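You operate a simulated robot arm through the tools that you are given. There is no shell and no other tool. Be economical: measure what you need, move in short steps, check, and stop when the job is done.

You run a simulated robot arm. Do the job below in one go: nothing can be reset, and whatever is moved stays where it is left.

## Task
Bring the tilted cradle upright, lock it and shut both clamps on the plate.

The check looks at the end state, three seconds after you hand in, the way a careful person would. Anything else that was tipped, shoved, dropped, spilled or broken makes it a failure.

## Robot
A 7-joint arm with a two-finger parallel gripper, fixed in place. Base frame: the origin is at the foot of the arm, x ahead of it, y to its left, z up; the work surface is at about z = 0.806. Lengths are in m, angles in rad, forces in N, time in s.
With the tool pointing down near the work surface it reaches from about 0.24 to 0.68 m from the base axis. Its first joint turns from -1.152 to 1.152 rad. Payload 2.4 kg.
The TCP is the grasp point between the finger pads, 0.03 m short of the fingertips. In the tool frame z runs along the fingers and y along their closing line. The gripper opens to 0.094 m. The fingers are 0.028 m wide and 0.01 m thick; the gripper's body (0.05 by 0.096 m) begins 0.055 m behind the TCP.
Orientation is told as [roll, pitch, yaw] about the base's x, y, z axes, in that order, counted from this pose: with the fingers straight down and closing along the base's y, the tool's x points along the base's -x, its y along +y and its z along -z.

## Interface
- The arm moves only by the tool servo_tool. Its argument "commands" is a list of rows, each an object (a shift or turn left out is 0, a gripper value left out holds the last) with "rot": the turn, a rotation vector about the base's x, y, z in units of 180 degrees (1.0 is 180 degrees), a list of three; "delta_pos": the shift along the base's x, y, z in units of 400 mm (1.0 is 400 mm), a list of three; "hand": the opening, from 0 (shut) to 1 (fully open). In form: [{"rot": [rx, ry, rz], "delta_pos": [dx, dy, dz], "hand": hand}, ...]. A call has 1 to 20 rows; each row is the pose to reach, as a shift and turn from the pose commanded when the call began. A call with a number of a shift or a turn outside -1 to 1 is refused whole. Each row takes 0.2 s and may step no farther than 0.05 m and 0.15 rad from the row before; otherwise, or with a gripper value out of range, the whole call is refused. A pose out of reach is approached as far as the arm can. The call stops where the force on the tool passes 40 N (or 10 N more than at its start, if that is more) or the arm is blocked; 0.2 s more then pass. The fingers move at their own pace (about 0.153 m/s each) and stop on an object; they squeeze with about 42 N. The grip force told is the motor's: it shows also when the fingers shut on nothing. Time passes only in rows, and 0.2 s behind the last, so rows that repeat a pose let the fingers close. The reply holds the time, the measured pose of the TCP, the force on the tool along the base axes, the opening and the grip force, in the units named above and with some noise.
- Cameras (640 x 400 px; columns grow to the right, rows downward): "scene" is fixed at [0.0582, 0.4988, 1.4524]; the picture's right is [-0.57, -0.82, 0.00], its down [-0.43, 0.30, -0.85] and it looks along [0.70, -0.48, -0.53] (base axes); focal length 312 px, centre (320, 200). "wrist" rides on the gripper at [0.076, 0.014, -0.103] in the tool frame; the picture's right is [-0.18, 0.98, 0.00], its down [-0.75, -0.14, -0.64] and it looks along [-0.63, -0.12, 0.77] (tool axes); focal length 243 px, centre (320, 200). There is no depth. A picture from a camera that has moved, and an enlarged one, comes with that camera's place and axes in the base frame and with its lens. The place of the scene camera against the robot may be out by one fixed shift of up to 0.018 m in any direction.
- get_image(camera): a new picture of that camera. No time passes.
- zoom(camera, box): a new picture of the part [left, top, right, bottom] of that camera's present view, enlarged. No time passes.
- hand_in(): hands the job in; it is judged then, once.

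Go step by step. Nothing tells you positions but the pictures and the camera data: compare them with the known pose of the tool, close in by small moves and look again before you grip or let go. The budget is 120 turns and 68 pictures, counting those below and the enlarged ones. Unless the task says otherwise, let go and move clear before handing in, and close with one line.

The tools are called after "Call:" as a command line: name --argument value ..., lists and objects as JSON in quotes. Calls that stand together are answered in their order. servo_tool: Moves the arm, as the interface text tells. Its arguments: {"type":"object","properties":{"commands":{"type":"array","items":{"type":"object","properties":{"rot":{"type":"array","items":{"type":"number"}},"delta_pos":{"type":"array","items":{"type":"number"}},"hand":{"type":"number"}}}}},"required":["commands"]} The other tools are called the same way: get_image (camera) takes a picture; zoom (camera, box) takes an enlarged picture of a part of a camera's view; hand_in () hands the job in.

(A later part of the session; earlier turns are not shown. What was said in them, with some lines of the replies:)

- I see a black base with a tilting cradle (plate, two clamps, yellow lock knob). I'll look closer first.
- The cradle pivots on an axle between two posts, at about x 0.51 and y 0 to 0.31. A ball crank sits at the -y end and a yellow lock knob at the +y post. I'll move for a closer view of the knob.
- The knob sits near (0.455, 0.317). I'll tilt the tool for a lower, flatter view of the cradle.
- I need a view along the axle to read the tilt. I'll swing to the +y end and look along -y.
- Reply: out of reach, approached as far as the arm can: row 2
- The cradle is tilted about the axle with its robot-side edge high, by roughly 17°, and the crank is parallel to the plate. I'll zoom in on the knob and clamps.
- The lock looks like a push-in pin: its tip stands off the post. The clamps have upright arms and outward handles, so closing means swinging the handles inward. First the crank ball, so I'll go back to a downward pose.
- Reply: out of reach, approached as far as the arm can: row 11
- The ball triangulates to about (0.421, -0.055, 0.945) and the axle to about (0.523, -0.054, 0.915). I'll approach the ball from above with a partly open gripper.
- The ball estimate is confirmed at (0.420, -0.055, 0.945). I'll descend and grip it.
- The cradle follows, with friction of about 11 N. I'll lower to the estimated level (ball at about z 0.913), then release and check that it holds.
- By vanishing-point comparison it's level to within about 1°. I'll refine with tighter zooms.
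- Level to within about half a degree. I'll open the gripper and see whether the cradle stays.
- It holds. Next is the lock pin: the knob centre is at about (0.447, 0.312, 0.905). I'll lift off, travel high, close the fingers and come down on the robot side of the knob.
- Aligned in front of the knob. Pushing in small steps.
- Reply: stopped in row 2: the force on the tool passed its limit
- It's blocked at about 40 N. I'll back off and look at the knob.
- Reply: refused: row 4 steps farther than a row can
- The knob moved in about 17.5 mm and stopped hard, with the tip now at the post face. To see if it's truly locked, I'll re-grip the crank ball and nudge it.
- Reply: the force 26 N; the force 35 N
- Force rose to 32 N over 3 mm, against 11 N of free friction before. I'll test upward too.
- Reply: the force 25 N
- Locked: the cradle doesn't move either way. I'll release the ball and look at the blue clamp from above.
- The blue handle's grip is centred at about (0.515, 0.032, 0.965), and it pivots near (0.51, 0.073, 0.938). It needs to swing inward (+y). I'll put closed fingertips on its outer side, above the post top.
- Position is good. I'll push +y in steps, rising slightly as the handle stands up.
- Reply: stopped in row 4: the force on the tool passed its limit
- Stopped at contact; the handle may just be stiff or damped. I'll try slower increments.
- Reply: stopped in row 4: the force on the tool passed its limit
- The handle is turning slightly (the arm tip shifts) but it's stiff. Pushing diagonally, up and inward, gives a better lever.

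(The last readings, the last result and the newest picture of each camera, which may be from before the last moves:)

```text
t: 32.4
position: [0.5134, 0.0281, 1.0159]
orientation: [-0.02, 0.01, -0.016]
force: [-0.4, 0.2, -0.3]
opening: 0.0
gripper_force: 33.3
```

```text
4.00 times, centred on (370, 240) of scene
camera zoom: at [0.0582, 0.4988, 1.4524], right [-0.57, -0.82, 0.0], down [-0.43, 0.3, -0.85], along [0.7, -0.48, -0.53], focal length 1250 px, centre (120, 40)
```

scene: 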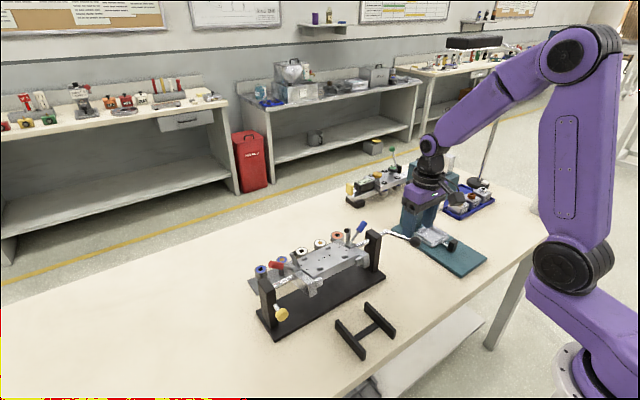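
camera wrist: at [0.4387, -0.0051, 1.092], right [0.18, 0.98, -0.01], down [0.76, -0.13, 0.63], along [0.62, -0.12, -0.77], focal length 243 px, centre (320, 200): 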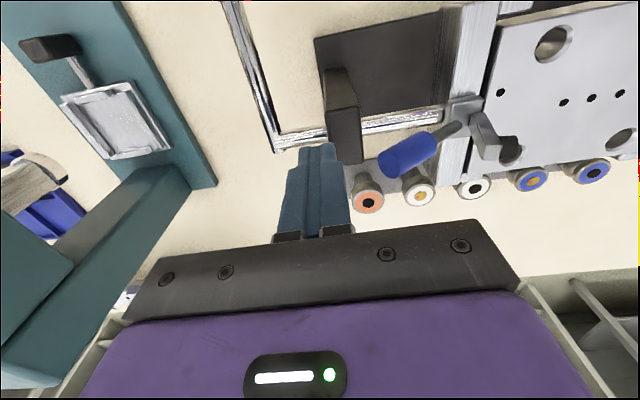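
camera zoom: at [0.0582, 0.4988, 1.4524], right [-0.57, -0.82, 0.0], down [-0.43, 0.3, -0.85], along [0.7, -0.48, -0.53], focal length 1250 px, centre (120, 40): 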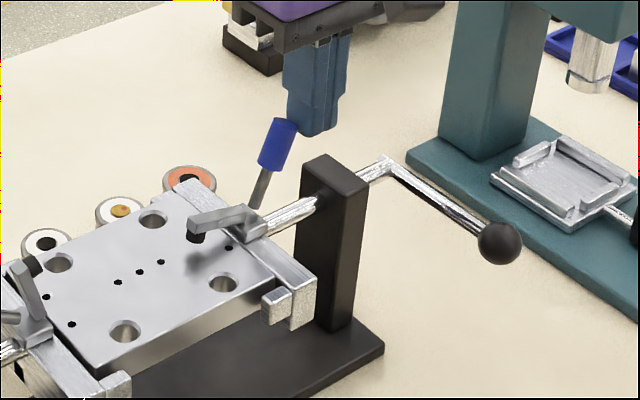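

The blue clamp swung over. I'll check whether the pad is down on the plate.

Call:
zoom --camera "scene" --box '[345, 215, 395, 260]'

Call:
get_image --camera "wrist"

```text
8.89 times, centred on (370, 238) of scene
camera zoom: at [0.0582, 0.4988, 1.4524], right [-0.57, -0.82, 0.0], down [-0.43, 0.3, -0.85], along [0.7, -0.48, -0.53], focal length 2777 px, centre (-124, -133)
```

zoom: 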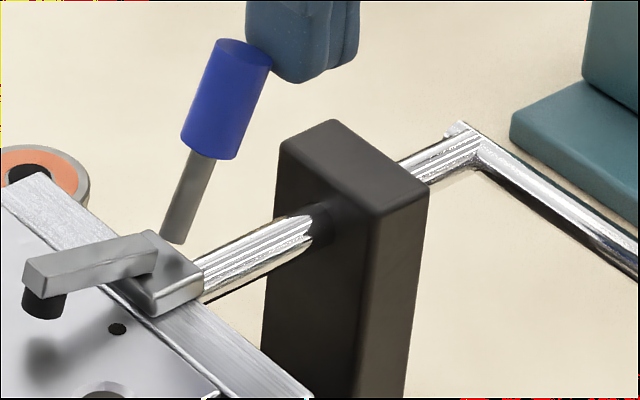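

```text
24 pictures are left
camera wrist: at [0.4374, 0.0455, 1.1196], right [0.2, 0.98, -0.02], down [0.76, -0.14, 0.64], along [0.62, -0.14, -0.77], focal length 243 px, centre (320, 200)
```

wrist: 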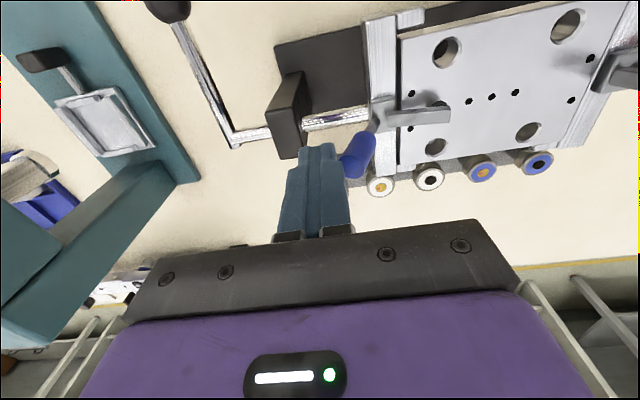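

The pad is still slightly above the plate. I'll lower the fingertip a bit behind the handle and push further in.

Call:
servo_tool --commands '[{"delta_pos": [0, -0.025, 0]}, {"delta_pos": [0, -0.025, -0.03]}, {"delta_pos": [0, 0.0, -0.03]}, {"delta_pos": [0, 0.012, -0.03]}, {"delta_pos": [0, 0.02, -0.03]}, {"delta_pos": [0, 0.028, -0.03]}, {"delta_pos": [0, 0.036, -0.03]}, {"delta_pos": [0, 0.044, -0.03]}, {"delta_pos": [0, 0.052, -0.03]}, {"delta_pos": [0, 0.06, -0.03]}]'

Call:
zoom --camera "scene" --box '[345, 215, 395, 260]'

```text
t: 33.9
position: [0.5137, 0.0368, 1.0072]
orientation: [-0.021, 0.002, -0.017]
force: [-4.9, -1.7, 8.9]
opening: 0.0
gripper_force: 32.7
stopped in row 7: the force on the tool passed its limit (the readings are from after the stop); the commanded pose is now the measured one
```

```text
8.89 times, centred on (370, 238) of scene
camera zoom: at [0.0579, 0.4987, 1.4524], right [-0.57, -0.82, 0.0], down [-0.43, 0.3, -0.85], along [0.7, -0.48, -0.53], focal length 2777 px, centre (-124, -133)
```

zoom: 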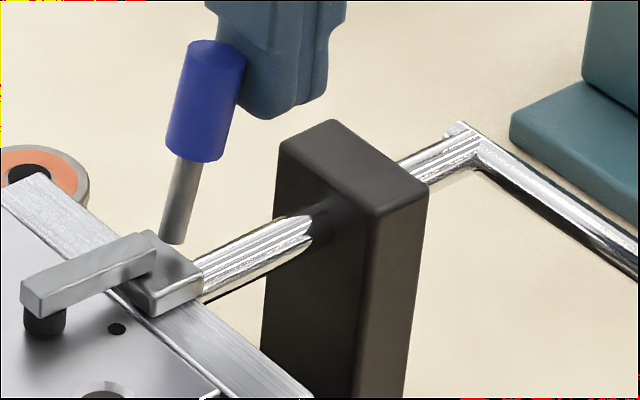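

The pad now looks seated. One more slow push to confirm it's at the stop, then I'll back away.

Call:
servo_tool --commands '[{"delta_pos": [0, 0.005, 0]}, {"delta_pos": [0, 0.01, 0]}, {"delta_pos": [0, 0.015, 0]}, {"delta_pos": [0, 0.02, 0]}, {"delta_pos": [0, 0.025, 0]}]'

Call:
servo_tool --commands '[{"delta_pos": [0, -0.03, 0.02]}, {"delta_pos": [0, -0.05, 0.12]}, {"delta_pos": [-0.05, -0.05, 0.2]}]'

Call:
zoom --camera "scene" --box '[345, 215, 395, 260]'

```text
t: 35.1
position: [0.5152, 0.0481, 1.0097]
orientation: [-0.018, -0.001, -0.017]
force: [-0.8, 0.1, 33.1]
opening: 0.0003
gripper_force: 32.7
```

```text
t: 35.9
position: [0.4943, 0.0281, 1.0857]
orientation: [-0.02, 0.006, -0.017]
force: [-0.2, -0.9, -0.7]
opening: 0.0002
gripper_force: 33.0
```

```text
8.89 times, centred on (370, 238) of scene
camera zoom: at [0.0582, 0.4988, 1.4524], right [-0.57, -0.82, 0.0], down [-0.43, 0.3, -0.85], along [0.7, -0.48, -0.53], focal length 2777 px, centre (-124, -133)
```

zoom: 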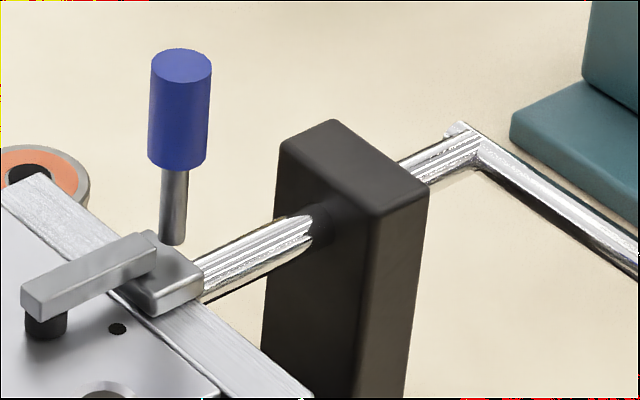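

The handle is vertical and the pad is on the plate. I'll push once more, lower on the handle, to confirm the end stop.

Call:
servo_tool --commands '[{"delta_pos": [0.045, 0, -0.08]}, {"delta_pos": [0.045, 0, -0.16]}, {"delta_pos": [0.045, 0, -0.245]}, {"delta_pos": [0.045, 0.02, -0.245]}, {"delta_pos": [0.045, 0.035, -0.245]}, {"delta_pos": [0.045, 0.05, -0.245]}, {"delta_pos": [0.045, 0.06, -0.245]}, {"delta_pos": [0.045, 0.07, -0.245]}, {"delta_pos": [0.045, 0.08, -0.245]}, {"delta_pos": [0.045, 0.09, -0.245]}, {"delta_pos": [0.045, 0.1, -0.245]}, {"delta_pos": [0.045, 0.11, -0.245]}]'

Call:
zoom --camera "scene" --box '[345, 215, 395, 260]'

```text
t: 37.8
position: [0.5108, 0.045, 0.9878]
orientation: [-0.026, 0.009, -0.033]
force: [-1.1, -8.9, 0.6]
opening: 0.0
gripper_force: 33.0
stopped in row 9: the force on the tool passed its limit (the readings are from after the stop); the commanded pose is now the measured one
```

```text
8.89 times, centred on (370, 238) of scene
camera zoom: at [0.0581, 0.4985, 1.4525], right [-0.57, -0.82, 0.0], down [-0.43, 0.3, -0.85], along [0.7, -0.48, -0.53], focal length 2777 px, centre (-124, -133)
```

zoom: 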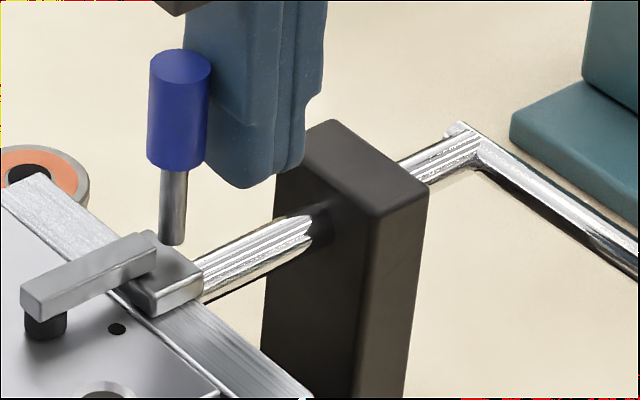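

Blue is fully closed at its stop. Next is the red clamp, which mirrors it; I'll lift over and descend on its outer (+y) side.

Call:
servo_tool --commands '[{"delta_pos": [0, -0.03, 0.01]}, {"delta_pos": [0, -0.03, 0.11]}, {"delta_pos": [0, -0.03, 0.2]}, {"delta_pos": [-0.02, 0.08, 0.22]}, {"delta_pos": [-0.03, 0.19, 0.22]}, {"delta_pos": [-0.03, 0.3, 0.22]}, {"delta_pos": [-0.03, 0.41, 0.22]}, {"delta_pos": [-0.03, 0.52, 0.22]}, {"delta_pos": [-0.02, 0.63, 0.22]}, {"delta_pos": [0, 0.7175, 0.2]}]'

Call:
get_image --camera "wrist"

Call:
zoom --camera "scene" --box '[230, 230, 350, 330]'

```text
t: 40.0
position: [0.5123, 0.3369, 1.0687]
orientation: [-0.028, 0.007, -0.03]
force: [-0.2, -0.2, -0.1]
opening: 0.0
gripper_force: 32.8
```

```text
20 pictures are left
camera wrist: at [0.4365, 0.3561, 1.1716], right [0.21, 0.98, -0.03], down [0.75, -0.15, 0.64], along [0.62, -0.16, -0.77], focal length 243 px, centre (320, 200)
```

wrist: 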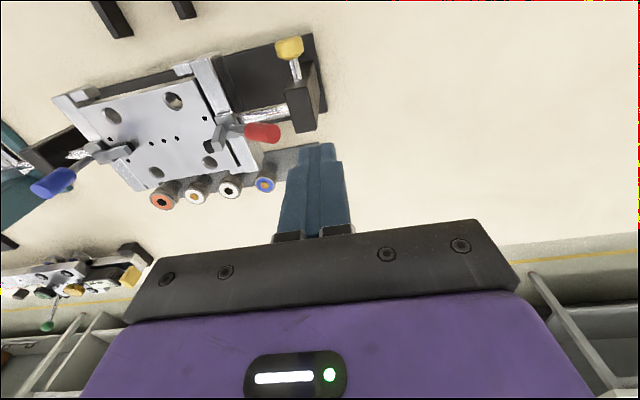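

```text
4.00 times, centred on (290, 280) of scene
camera zoom: at [0.0582, 0.4988, 1.4524], right [-0.57, -0.82, 0.0], down [-0.43, 0.3, -0.85], along [0.7, -0.48, -0.53], focal length 1250 px, centre (440, -120)
```

zoom: 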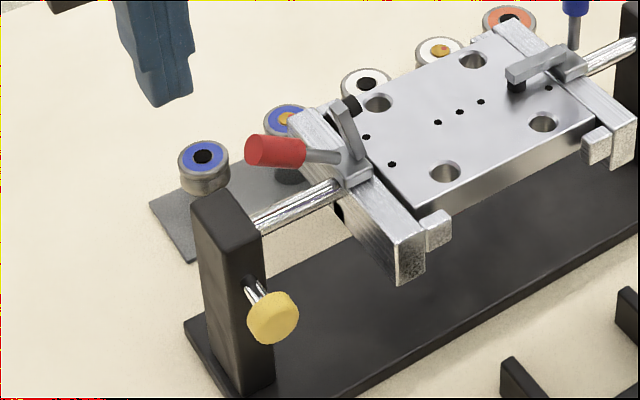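

The red grip is at about (0.514, 0.280, 0.967), as mirrored. I'll descend and move in to contact.

Call:
servo_tool --commands '[{"delta_pos": [0, 0, -0.1]}, {"delta_pos": [0, 0, -0.2]}, {"delta_pos": [0, -0.04, -0.2]}, {"delta_pos": [0, -0.06, -0.2]}, {"delta_pos": [0, -0.07, -0.2]}]'

Call:
zoom --camera "scene" --box '[230, 230, 350, 330]'

```text
t: 41.2
position: [0.5121, 0.3088, 0.9891]
orientation: [-0.026, 0.003, -0.029]
force: [2.0, 7.4, 1.6]
opening: 0.0002
gripper_force: 32.9
```

```text
4.00 times, centred on (290, 280) of scene
camera zoom: at [0.0582, 0.499, 1.4523], right [-0.57, -0.82, 0.0], down [-0.43, 0.3, -0.85], along [0.7, -0.48, -0.53], focal length 1250 px, centre (440, -120)
```

zoom: 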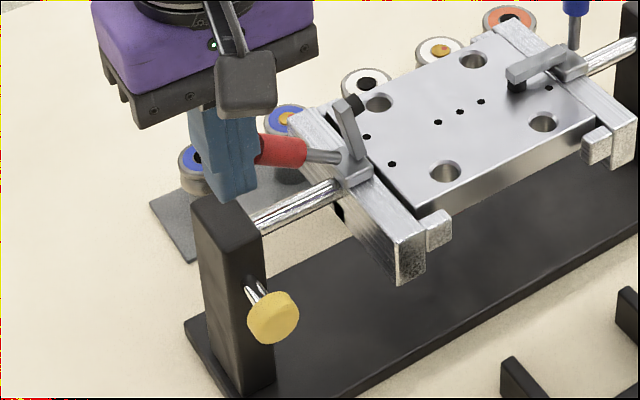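

Contact made. Now the diagonal push (inward and up) that worked for blue.

Call:
servo_tool --commands '[{"delta_pos": [0, -0.01, 0.006]}, {"delta_pos": [0, -0.018, 0.016]}, {"delta_pos": [0, -0.026, 0.026]}, {"delta_pos": [0, -0.034, 0.036]}, {"delta_pos": [0, -0.042, 0.046]}, {"delta_pos": [0, -0.05, 0.056]}, {"delta_pos": [0, -0.058, 0.062]}]'

Call:
zoom --camera "scene" --box '[230, 230, 350, 330]'

```text
t: 42.8
position: [0.512, 0.2828, 1.013]
orientation: [-0.028, 0.009, -0.032]
force: [-0.2, -0.4, -0.5]
opening: 0.0
gripper_force: 32.9
```

```text
4.00 times, centred on (290, 280) of scene
camera zoom: at [0.0582, 0.4988, 1.4524], right [-0.57, -0.82, 0.0], down [-0.43, 0.3, -0.85], along [0.7, -0.48, -0.53], focal length 1250 px, centre (440, -120)
```

zoom: 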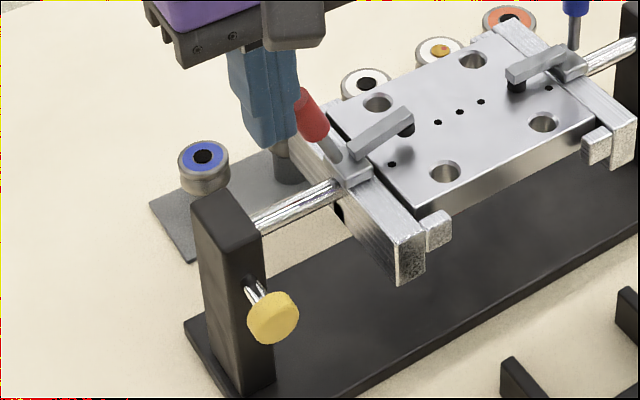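

The arm is partway down. I'll back off slightly, lower, and push further in.

Call:
servo_tool --commands '[{"delta_pos": [0, 0.02, 0]}, {"delta_pos": [0, 0.02, -0.035]}, {"delta_pos": [0, 0.0, -0.035]}, {"delta_pos": [0, -0.01, -0.035]}, {"delta_pos": [0, -0.018, -0.035]}, {"delta_pos": [0, -0.026, -0.035]}, {"delta_pos": [0, -0.034, -0.035]}, {"delta_pos": [0, -0.042, -0.035]}, {"delta_pos": [0, -0.05, -0.035]}]'

Call:
servo_tool --commands '[{"delta_pos": [0, -0.005, 0]}, {"delta_pos": [0, -0.01, 0]}, {"delta_pos": [0, -0.015, 0]}, {"delta_pos": [0, -0.02, 0]}, {"delta_pos": [0, -0.025, 0]}]'

Call:
zoom --camera "scene" --box '[230, 230, 350, 330]'

```text
t: 44.8
position: [0.5104, 0.2643, 0.9985]
orientation: [-0.026, 0.009, -0.029]
force: [0.8, 1.2, -0.6]
opening: 0.0003
gripper_force: 32.6
```

```text
t: 46.0
position: [0.5104, 0.2627, 0.9992]
orientation: [-0.019, 0.002, -0.022]
force: [8.5, 38.1, -3.6]
opening: 0.0
gripper_force: 33.2
```

```text
4.00 times, centred on (290, 280) of scene
camera zoom: at [0.0585, 0.4999, 1.452], right [-0.57, -0.82, 0.0], down [-0.43, 0.3, -0.85], along [0.7, -0.48, -0.53], focal length 1250 px, centre (440, -120)
```

zoom: 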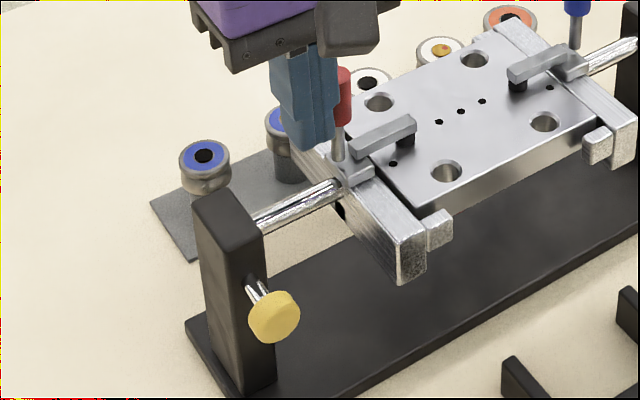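

Red hit its end stop with the handle vertical. I'll retreat and inspect everything.

Call:
servo_tool --commands '[{"delta_pos": [0, 0.04, 0]}, {"delta_pos": [0, 0.05, 0.1]}, {"delta_pos": [0, 0.05, 0.2]}, {"delta_pos": [-0.08, 0.05, 0.27]}, {"delta_pos": [-0.18, 0.05, 0.32]}, {"delta_pos": [-0.28, 0.05, 0.37]}, {"delta_pos": [-0.36, 0.05, 0.42]}]'

Call:
zoom --camera "scene" --box '[240, 210, 390, 330]'

Call:
get_image --camera "scene"

Call:
zoom --camera "scene" --box '[285, 235, 335, 285]'

```text
t: 47.6
position: [0.3657, 0.2734, 1.1678]
orientation: [-0.029, 0.009, -0.03]
force: [-0.2, 0.1, -0.4]
opening: 0.0
gripper_force: 32.8
```

```text
3.33 times, centred on (315, 270) of scene
camera zoom: at [0.0582, 0.4988, 1.4524], right [-0.57, -0.82, 0.0], down [-0.43, 0.3, -0.85], along [0.7, -0.48, -0.53], focal length 1042 px, centre (337, -33)
```

zoom: 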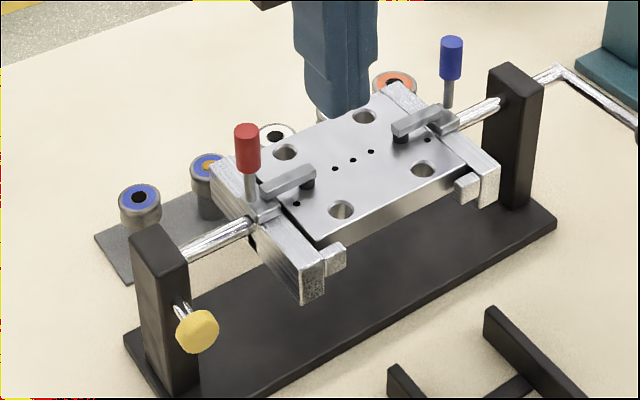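

```text
14 pictures are left
```

scene: 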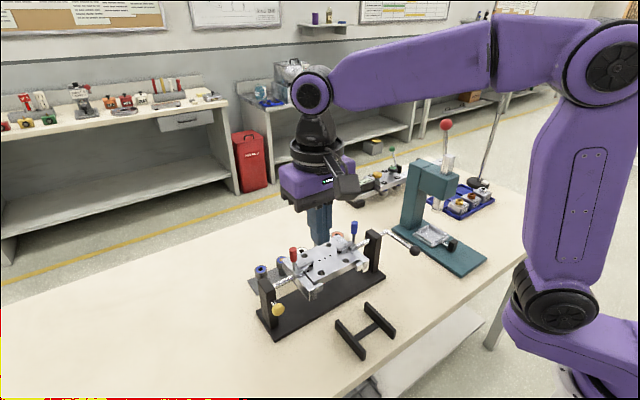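

```text
8.00 times, centred on (310, 260) of scene
camera zoom: at [0.0582, 0.4988, 1.4524], right [-0.57, -0.82, 0.0], down [-0.43, 0.3, -0.85], along [0.7, -0.48, -0.53], focal length 2500 px, centre (400, -280)
```

zoom: 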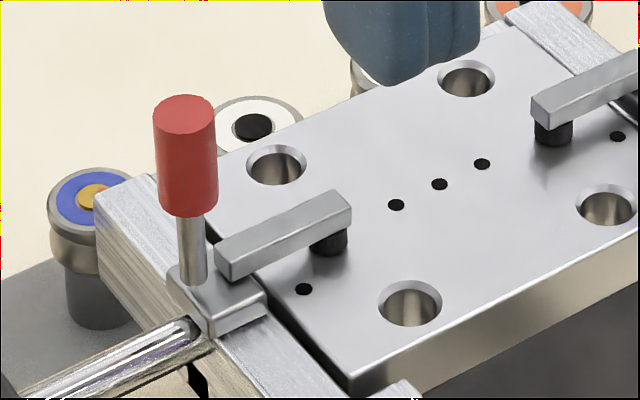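

The cradle is level and locked, both handles are vertical with their pads on the plate, nothing else was disturbed, and the arm is clear. Handing in.

Call:
hand_in

```text
The job is handed in.
```

I turned the cradle level, pushed the lock pin in, shut both clamps on the plate and moved the arm clear. Nudging the crank both ways after locking didn't move the cradle.
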